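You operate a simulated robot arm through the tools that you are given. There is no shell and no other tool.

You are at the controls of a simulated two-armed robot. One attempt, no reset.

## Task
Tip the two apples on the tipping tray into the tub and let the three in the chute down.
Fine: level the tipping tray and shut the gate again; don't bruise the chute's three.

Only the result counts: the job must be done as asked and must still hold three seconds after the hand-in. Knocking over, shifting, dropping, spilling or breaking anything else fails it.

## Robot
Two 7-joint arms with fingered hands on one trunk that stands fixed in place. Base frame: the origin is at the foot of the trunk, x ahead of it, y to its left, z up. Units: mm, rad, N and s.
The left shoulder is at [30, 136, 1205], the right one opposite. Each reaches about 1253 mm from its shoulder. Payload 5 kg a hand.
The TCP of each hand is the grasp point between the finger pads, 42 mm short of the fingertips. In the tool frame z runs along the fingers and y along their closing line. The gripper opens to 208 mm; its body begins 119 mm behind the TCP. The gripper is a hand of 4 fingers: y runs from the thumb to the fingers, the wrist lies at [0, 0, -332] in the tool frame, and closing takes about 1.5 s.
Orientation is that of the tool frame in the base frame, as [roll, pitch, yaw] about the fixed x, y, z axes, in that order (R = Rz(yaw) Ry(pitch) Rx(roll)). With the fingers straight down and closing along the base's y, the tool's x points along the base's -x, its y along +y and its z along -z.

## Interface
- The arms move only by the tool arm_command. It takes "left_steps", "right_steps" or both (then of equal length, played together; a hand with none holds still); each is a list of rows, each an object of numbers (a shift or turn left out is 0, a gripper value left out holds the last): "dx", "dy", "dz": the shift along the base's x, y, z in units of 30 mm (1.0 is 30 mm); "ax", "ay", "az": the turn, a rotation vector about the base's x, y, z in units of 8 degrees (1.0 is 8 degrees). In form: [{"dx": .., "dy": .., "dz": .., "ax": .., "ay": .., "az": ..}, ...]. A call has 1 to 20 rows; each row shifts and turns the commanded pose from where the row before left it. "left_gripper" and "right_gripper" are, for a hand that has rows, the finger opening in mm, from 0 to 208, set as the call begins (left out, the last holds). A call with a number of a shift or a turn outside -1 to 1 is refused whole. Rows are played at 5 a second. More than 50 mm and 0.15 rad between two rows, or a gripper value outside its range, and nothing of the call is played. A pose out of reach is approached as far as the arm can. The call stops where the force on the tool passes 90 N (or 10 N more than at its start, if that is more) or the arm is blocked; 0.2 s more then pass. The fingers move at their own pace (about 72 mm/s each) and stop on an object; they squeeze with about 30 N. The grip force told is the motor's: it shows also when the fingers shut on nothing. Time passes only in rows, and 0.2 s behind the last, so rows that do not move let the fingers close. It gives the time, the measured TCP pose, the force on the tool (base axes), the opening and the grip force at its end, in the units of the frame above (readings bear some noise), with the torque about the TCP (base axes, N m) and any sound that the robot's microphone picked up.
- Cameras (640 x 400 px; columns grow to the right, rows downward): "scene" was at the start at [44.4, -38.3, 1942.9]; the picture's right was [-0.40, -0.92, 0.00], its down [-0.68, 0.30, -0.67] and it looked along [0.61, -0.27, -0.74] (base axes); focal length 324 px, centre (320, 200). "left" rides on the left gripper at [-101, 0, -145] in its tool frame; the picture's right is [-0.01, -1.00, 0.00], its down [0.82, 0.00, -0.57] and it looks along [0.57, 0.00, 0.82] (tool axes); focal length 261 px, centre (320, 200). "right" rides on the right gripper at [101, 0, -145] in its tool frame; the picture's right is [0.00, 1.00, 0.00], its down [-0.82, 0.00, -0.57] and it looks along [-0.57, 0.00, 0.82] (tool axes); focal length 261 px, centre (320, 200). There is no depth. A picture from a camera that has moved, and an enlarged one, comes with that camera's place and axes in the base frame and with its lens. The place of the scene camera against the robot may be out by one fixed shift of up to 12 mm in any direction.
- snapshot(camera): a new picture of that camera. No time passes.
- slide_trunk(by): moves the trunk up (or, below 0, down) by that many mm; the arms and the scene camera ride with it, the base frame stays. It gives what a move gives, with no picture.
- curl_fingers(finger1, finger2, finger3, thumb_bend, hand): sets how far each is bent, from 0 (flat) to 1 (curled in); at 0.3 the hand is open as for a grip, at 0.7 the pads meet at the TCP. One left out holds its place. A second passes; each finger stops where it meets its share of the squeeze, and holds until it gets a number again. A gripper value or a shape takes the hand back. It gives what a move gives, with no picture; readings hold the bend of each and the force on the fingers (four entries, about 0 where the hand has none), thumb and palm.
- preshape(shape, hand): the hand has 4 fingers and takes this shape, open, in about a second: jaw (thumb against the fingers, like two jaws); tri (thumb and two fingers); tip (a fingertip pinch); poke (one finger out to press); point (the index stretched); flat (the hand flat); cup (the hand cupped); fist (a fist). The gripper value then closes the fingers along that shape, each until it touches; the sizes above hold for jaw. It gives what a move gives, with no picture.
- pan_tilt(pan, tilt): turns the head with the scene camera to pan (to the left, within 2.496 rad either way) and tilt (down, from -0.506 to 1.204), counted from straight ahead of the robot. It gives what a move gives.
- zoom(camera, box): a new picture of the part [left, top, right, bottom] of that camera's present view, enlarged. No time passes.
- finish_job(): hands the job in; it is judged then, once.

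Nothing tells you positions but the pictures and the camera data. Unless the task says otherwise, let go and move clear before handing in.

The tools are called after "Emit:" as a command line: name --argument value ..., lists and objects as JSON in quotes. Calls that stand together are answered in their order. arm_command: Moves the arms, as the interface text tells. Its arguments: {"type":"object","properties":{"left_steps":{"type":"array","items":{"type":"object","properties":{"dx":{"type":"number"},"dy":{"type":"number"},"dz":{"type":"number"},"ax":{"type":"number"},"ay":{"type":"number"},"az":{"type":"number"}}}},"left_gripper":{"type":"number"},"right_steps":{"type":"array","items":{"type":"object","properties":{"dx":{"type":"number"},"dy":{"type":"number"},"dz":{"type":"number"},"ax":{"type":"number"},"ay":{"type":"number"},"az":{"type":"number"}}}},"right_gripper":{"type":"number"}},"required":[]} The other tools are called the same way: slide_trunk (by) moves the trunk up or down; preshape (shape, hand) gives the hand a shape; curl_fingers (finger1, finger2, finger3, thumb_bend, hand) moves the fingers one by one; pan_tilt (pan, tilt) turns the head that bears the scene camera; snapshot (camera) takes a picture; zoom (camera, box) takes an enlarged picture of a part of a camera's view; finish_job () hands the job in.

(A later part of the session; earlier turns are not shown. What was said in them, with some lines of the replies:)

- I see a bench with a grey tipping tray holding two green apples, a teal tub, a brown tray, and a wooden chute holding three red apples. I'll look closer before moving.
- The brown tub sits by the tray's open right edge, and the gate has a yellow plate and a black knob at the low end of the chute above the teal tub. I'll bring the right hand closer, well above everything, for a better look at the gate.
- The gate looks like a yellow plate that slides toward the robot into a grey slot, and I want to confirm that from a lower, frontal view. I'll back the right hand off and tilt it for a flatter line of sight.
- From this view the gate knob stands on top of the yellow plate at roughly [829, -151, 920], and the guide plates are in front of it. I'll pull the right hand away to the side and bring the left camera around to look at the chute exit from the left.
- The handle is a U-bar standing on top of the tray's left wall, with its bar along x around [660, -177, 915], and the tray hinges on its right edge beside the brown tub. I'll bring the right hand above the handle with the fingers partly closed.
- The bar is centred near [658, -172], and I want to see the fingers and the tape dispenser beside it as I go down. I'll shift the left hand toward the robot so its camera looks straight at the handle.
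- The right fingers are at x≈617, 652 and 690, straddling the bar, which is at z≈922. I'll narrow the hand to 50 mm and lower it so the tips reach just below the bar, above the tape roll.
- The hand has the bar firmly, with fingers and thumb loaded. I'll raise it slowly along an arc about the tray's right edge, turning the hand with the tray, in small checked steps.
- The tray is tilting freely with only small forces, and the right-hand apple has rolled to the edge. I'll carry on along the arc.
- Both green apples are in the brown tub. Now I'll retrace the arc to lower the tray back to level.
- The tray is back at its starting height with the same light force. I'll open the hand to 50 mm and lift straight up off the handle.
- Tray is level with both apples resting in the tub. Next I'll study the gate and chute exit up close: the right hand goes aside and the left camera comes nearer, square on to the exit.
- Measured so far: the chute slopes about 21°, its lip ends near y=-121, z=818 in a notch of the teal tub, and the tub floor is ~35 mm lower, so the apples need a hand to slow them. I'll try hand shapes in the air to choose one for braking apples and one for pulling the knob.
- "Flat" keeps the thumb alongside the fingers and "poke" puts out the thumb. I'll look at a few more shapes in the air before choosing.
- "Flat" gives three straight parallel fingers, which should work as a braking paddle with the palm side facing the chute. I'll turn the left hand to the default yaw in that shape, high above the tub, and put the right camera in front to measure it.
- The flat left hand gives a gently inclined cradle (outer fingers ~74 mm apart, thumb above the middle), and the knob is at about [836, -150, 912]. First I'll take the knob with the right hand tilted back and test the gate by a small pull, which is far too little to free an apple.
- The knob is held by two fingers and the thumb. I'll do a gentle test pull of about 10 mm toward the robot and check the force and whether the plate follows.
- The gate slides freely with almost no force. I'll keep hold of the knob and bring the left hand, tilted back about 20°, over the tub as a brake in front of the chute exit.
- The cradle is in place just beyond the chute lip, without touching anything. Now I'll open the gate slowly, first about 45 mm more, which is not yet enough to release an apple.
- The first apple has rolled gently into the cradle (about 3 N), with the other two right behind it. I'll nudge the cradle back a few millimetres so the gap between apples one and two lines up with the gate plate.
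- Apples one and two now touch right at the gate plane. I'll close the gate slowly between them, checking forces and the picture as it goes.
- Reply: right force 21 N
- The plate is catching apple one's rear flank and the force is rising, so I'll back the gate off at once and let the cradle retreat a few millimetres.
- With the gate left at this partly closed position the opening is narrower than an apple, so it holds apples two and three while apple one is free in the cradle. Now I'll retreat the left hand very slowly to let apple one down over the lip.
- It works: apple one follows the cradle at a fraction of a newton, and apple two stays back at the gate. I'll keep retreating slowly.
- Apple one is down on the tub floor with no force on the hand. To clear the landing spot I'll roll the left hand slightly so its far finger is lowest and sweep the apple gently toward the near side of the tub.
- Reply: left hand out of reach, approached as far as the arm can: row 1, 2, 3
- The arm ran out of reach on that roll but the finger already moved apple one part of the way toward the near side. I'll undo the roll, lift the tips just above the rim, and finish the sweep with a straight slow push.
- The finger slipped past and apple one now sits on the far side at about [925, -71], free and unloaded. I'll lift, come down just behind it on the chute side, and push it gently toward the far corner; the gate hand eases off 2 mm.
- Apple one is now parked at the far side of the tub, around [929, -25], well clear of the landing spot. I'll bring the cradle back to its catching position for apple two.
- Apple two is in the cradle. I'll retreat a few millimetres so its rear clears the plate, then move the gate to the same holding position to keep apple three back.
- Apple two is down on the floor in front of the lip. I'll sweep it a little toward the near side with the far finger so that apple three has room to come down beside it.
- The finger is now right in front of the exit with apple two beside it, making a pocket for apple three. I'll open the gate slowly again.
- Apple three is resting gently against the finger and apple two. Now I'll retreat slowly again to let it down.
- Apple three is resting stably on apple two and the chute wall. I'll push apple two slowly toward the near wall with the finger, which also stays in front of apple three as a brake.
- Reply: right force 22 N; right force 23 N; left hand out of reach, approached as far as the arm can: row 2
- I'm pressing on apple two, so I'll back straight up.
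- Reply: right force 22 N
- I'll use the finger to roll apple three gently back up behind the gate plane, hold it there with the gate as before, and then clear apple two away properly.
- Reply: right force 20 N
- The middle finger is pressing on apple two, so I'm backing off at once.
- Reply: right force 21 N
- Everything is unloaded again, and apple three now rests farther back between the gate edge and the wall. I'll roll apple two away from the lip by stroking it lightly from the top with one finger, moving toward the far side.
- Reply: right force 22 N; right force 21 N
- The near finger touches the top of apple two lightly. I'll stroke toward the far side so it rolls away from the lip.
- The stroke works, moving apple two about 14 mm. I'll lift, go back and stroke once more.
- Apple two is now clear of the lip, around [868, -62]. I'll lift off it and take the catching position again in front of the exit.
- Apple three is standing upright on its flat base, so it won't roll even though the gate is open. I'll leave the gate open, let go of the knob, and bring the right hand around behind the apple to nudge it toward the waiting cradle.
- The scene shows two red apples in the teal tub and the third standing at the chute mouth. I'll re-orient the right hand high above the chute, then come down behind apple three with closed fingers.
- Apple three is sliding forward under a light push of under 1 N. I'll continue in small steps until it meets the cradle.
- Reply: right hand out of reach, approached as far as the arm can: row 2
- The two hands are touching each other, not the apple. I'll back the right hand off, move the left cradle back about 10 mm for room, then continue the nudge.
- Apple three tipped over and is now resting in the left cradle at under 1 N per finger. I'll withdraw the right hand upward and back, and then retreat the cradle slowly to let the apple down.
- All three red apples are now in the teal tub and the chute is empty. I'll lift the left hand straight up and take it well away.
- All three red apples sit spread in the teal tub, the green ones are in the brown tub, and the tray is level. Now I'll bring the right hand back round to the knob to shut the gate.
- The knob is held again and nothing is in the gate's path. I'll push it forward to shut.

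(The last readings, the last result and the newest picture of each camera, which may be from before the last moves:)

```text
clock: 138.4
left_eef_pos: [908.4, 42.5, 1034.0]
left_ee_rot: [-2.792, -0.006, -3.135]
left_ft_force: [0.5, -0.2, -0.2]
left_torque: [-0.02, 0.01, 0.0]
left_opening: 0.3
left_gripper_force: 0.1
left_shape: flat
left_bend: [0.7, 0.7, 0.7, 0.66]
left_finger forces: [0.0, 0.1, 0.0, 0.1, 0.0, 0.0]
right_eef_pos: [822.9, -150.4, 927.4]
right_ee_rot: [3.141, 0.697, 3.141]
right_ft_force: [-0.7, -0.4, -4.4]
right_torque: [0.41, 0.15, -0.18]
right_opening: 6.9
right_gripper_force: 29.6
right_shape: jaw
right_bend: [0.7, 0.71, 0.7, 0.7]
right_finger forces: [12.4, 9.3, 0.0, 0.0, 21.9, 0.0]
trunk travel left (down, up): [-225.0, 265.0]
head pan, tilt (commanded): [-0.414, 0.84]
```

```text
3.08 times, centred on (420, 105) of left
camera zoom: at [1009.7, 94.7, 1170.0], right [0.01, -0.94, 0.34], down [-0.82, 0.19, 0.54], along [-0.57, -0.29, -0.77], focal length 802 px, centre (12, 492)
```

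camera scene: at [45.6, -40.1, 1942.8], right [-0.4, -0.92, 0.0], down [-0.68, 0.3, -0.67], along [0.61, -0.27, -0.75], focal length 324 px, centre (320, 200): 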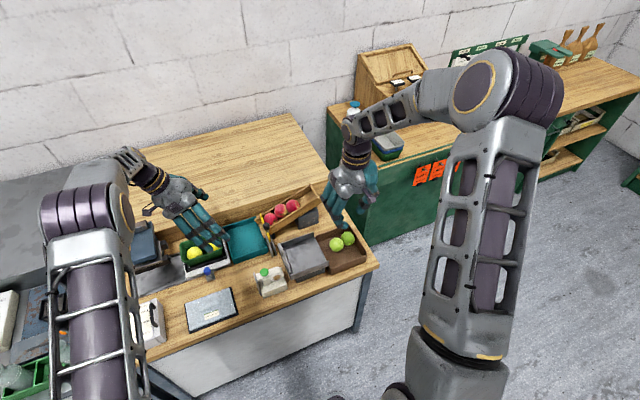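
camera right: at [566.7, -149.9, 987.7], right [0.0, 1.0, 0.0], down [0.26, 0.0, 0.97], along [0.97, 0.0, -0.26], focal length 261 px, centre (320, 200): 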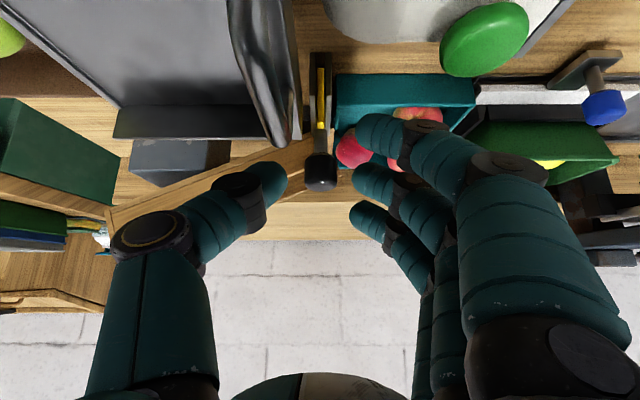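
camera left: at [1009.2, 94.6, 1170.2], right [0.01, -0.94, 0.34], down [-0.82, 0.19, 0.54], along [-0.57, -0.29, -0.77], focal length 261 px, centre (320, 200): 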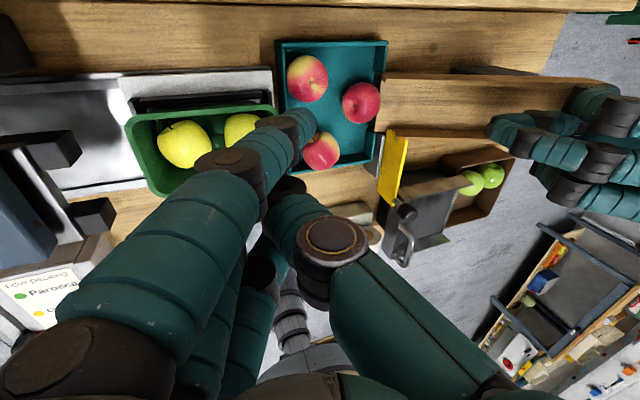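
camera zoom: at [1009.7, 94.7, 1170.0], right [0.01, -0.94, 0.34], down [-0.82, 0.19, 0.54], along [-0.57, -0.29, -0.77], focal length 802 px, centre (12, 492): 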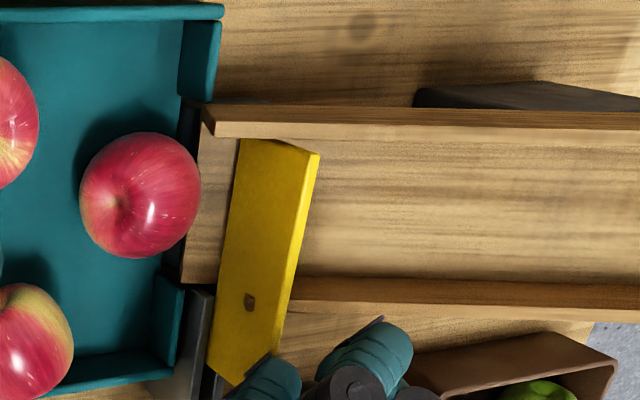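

Emit:
arm_command --right_steps '[{"dx": 0.06}, {"dx": 0.06}, {"dx": 0.06}, {}]'

Emit:
zoom --camera "left" --box '[360, 40, 480, 170]'

```text
clock: 139.4
left_eef_pos: [908.6, 43.2, 1033.5]
left_ee_rot: [-2.792, -0.005, -3.137]
left_ft_force: [0.2, -0.2, -0.1]
left_torque: [-0.01, 0.01, 0.0]
left_opening: 0.0
left_gripper_force: 0.0
left_shape: flat
left_bend: [0.7, 0.7, 0.7, 0.66]
left_finger forces: [0.1, 0.0, 0.0, 0.0, 0.0, 0.0]
right_eef_pos: [827.5, -150.1, 927.7]
right_ee_rot: [3.14, 0.698, -3.14]
right_ft_force: [1.0, 0.3, -7.4]
right_torque: [0.46, 0.2, -0.16]
right_opening: 6.9
right_gripper_force: 29.8
right_shape: jaw
right_bend: [0.7, 0.71, 0.7, 0.7]
right_finger forces: [12.0, 9.2, 0.0, 0.0, 21.2, 0.0]
trunk travel left (down, up): [-225.0, 265.0]
head pan, tilt (commanded): [-0.414, 0.84]
```

```text
3.08 times, centred on (420, 105) of left
camera zoom: at [1009.9, 94.7, 1169.8], right [0.01, -0.94, 0.34], down [-0.82, 0.19, 0.54], along [-0.57, -0.29, -0.77], focal length 802 px, centre (12, 492)
```

zoom: 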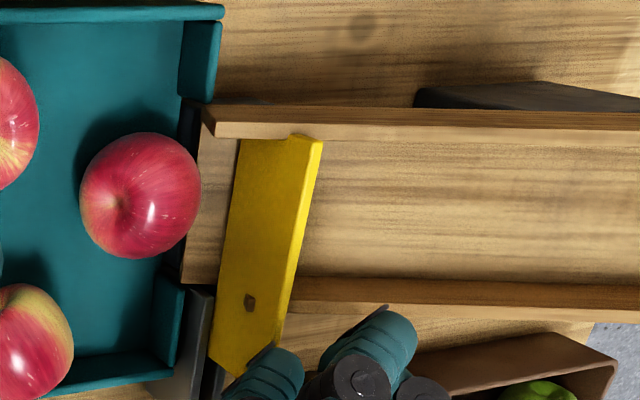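

The plate is back at its original closed place (peg near x=862, far end near x=941). I'll release the knob and back away along the approach line.

Emit:
arm_command --right_steps '[{}, {}, {}, {}, {"dx": -0.32, "dz": 0.38}, {"dx": -0.6, "dz": 0.72}, {"dx": -0.6, "dz": 0.72}, {"dx": -0.6, "dz": 0.72}]' --right_gripper 55

Emit:
zoom --camera "left" --box '[360, 40, 480, 170]'

Emit:
snapshot --camera "right"

```text
clock: 141.2
left_eef_pos: [907.0, 43.5, 1035.7]
left_ee_rot: [-2.793, -0.005, -3.136]
left_ft_force: [0.3, -0.2, 0.6]
left_torque: [0.05, -0.07, 0.06]
left_opening: 0.0
left_gripper_force: 0.1
left_shape: flat
left_bend: [0.7, 0.7, 0.7, 0.66]
left_finger forces: [0.0, 0.1, 0.0, 0.1, 0.0, 0.1]
right_eef_pos: [762.8, -151.9, 1005.6]
right_ee_rot: [3.141, 0.698, -3.14]
right_ft_force: [-0.8, 0.2, 0.4]
right_torque: [0.03, -0.05, -0.02]
right_opening: 54.7
right_gripper_force: 0.0
right_shape: jaw
right_bend: [0.73, 0.73, 0.73, 0.7]
right_finger forces: [0.0, 0.1, 0.1, 0.0, 0.0, 0.0]
trunk travel left (down, up): [-225.0, 265.0]
head pan, tilt (commanded): [-0.414, 0.84]
```

```text
3.08 times, centred on (420, 105) of left
camera zoom: at [1008.4, 94.8, 1171.6], right [0.01, -0.94, 0.34], down [-0.82, 0.19, 0.54], along [-0.57, -0.29, -0.77], focal length 802 px, centre (12, 492)
```

zoom: 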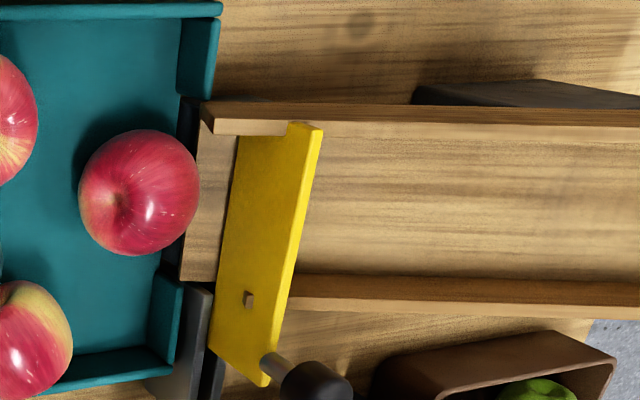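

```text
taken
camera right: at [592.4, -150.9, 1051.8], right [0.0, 1.0, 0.0], down [0.26, 0.0, 0.97], along [0.97, 0.0, -0.26], focal length 261 px, centre (320, 200)
```

right: 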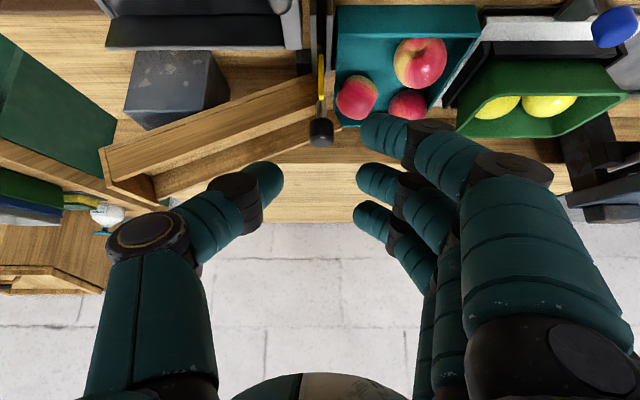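

The gate is shut and released. I'll move both hands well clear and check the whole scene.

Emit:
arm_command --right_steps '[{"dz": 0.9}, {"dz": 0.9}, {"dz": 0.9, "dy": -0.3}, {"dy": -0.9, "dx": -0.3, "ay": 0.4}, {"dy": -0.9, "dx": -0.3, "ay": 0.4}, {"dy": -0.9, "dx": -0.3, "ay": 0.4}, {"dy": -0.9, "ay": 0.5}, {"dy": -0.9, "ay": 0.5}, {"dy": -0.9, "ay": 0.5}, {"dy": -0.9, "ay": 0.5}, {"dy": -0.9, "ay": 0.6}, {"dy": -0.9, "ay": 0.6}, {"dy": -0.9, "ay": 0.6}]' --left_steps '[{"dz": 0.9}, {"dz": 0.9}, {"dz": 0.9, "dx": -0.5}, {"dy": 0.8, "dx": -0.9}, {"dy": 0.8, "dx": -0.9}, {"dy": 0.8, "dx": -0.9}, {"dy": 0.5, "dx": -0.9, "ax": 0.4}, {"dx": -0.9, "ax": 0.4}, {"dx": -0.9, "ax": 0.4}, {"dx": -0.9, "ax": 0.4}, {"dx": -0.9, "ax": 0.4}, {"ax": 0.4}, {"ax": 0.1}]'

Emit:
snapshot --camera "scene"

Emit:
zoom --camera "scene" --box '[200, 170, 390, 310]'

```text
clock: 144.0
left_eef_pos: [676.3, 130.0, 1117.2]
left_ee_rot: [-3.14, -0.004, -3.134]
left_ft_force: [0.1, 0.2, 0.0]
left_torque: [0.03, 0.01, -0.01]
left_opening: 0.2
left_gripper_force: 0.0
left_shape: flat
left_bend: [0.7, 0.7, 0.7, 0.66]
left_finger forces: [0.0, 0.0, 0.0, 0.0, 0.0, 0.0]
right_eef_pos: [736.3, -428.6, 1084.9]
right_ee_rot: [3.14, -0.001, -3.141]
right_ft_force: [-1.0, -0.2, -0.6]
right_torque: [0.04, 0.01, 0.01]
right_opening: 54.5
right_gripper_force: 0.0
right_shape: jaw
right_bend: [0.73, 0.73, 0.73, 0.7]
right_finger forces: [0.0, 0.1, 0.0, 0.0, 0.0, 0.0]
trunk travel left (down, up): [-225.0, 265.0]
head pan, tilt (commanded): [-0.414, 0.84]
```

```text
taken
camera scene: at [44.8, -39.1, 1942.8], right [-0.4, -0.92, 0.0], down [-0.68, 0.3, -0.67], along [0.61, -0.27, -0.74], focal length 324 px, centre (320, 200)
```

scene: 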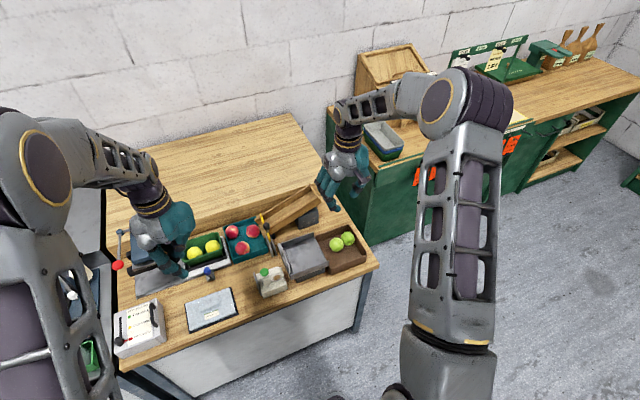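

```text
2.86 times, centred on (295, 240) of scene
camera zoom: at [44.8, -39.1, 1942.8], right [-0.4, -0.92, 0.0], down [-0.68, 0.3, -0.67], along [0.61, -0.27, -0.74], focal length 924 px, centre (391, 86)
```

zoom: 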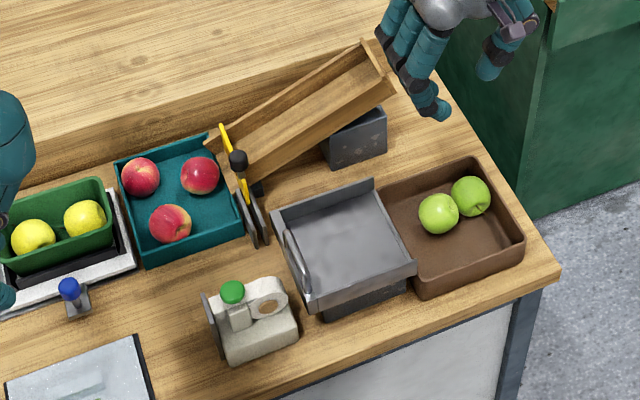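

Emit:
zoom --camera "scene" --box '[255, 200, 295, 250]'

Emit:
zoom --camera "scene" --box '[270, 220, 370, 285]'

Emit:
zoom --camera "scene" --box '[110, 200, 300, 320]'

```text
8.00 times, centred on (275, 225) of scene
camera zoom: at [44.8, -39.1, 1942.8], right [-0.4, -0.92, 0.0], down [-0.68, 0.3, -0.67], along [0.61, -0.27, -0.74], focal length 2588 px, centre (680, 0)
```

zoom: 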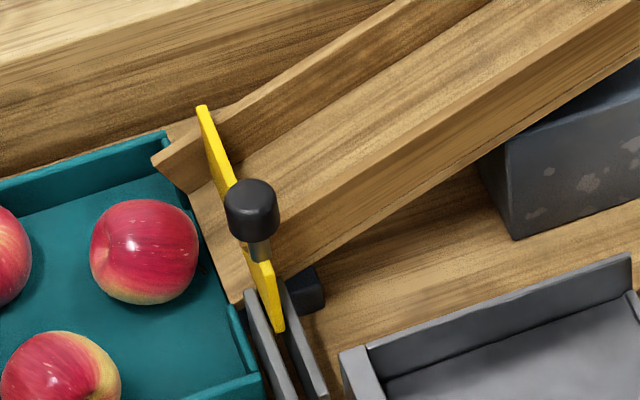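

```text
6.15 times, centred on (320, 252) of scene
camera zoom: at [44.8, -39.1, 1942.8], right [-0.4, -0.92, 0.0], down [-0.68, 0.3, -0.67], along [0.61, -0.27, -0.74], focal length 1991 px, centre (320, -123)
```

zoom: 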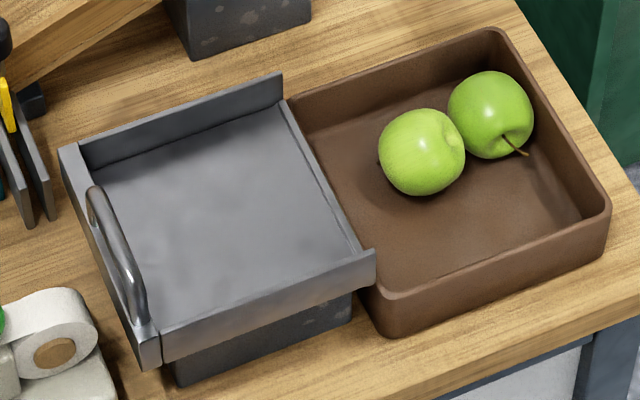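

```text
3.33 times, centred on (205, 260) of scene
camera zoom: at [44.8, -39.1, 1942.8], right [-0.4, -0.92, 0.0], down [-0.68, 0.3, -0.67], along [0.61, -0.27, -0.74], focal length 1078 px, centre (703, 0)
```

zoom: 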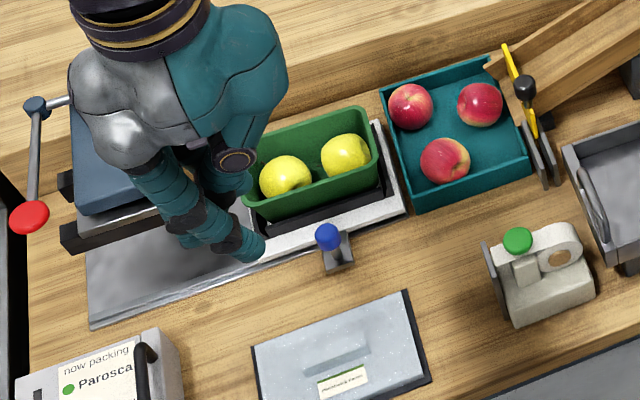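

Everything matches what was asked. Both green apples are in the brown tub and the three red ones are in the teal tub. The tray is level, the gate is back in its original closed position, and nothing else has moved. Both hands are clear, so I'm handing in the job.

Emit:
finish_job

```text
The job is handed in.
```

The job is handed in: both green apples are in the brown tub and all three chute apples are in the teal tub. In the last pictures the tipping tray is level, the gate looks shut exactly where it started, and nothing else had shifted. I don't have the judge's result, and I can't confirm that the chute's three are unbruised.

**Getting the three down:** I let them down one at a time, holding the next apple back with a partly closed gate. The left hand slowed each one over the lip into the tub, mostly at under 3 N. Apple three came to rest upright in the chute mouth, so I nudged it forward with the right hand.

**Where bruising could have happened:** some contacts were harder than I wanted, and I backed off each time.
- **Apple one:** the gate pressed on its side at about 18 N when I tried to close it between apples one and two.
- **Apple two:** the left hand's middle finger pressed on it at about 23 N. A little earlier the fingers had pushed down on it, with about 17 N on the hand.
- **Apple one, in the tub:** it moved about 60 mm across the floor while I was repositioning the hand. I didn't see how fast it rolled.
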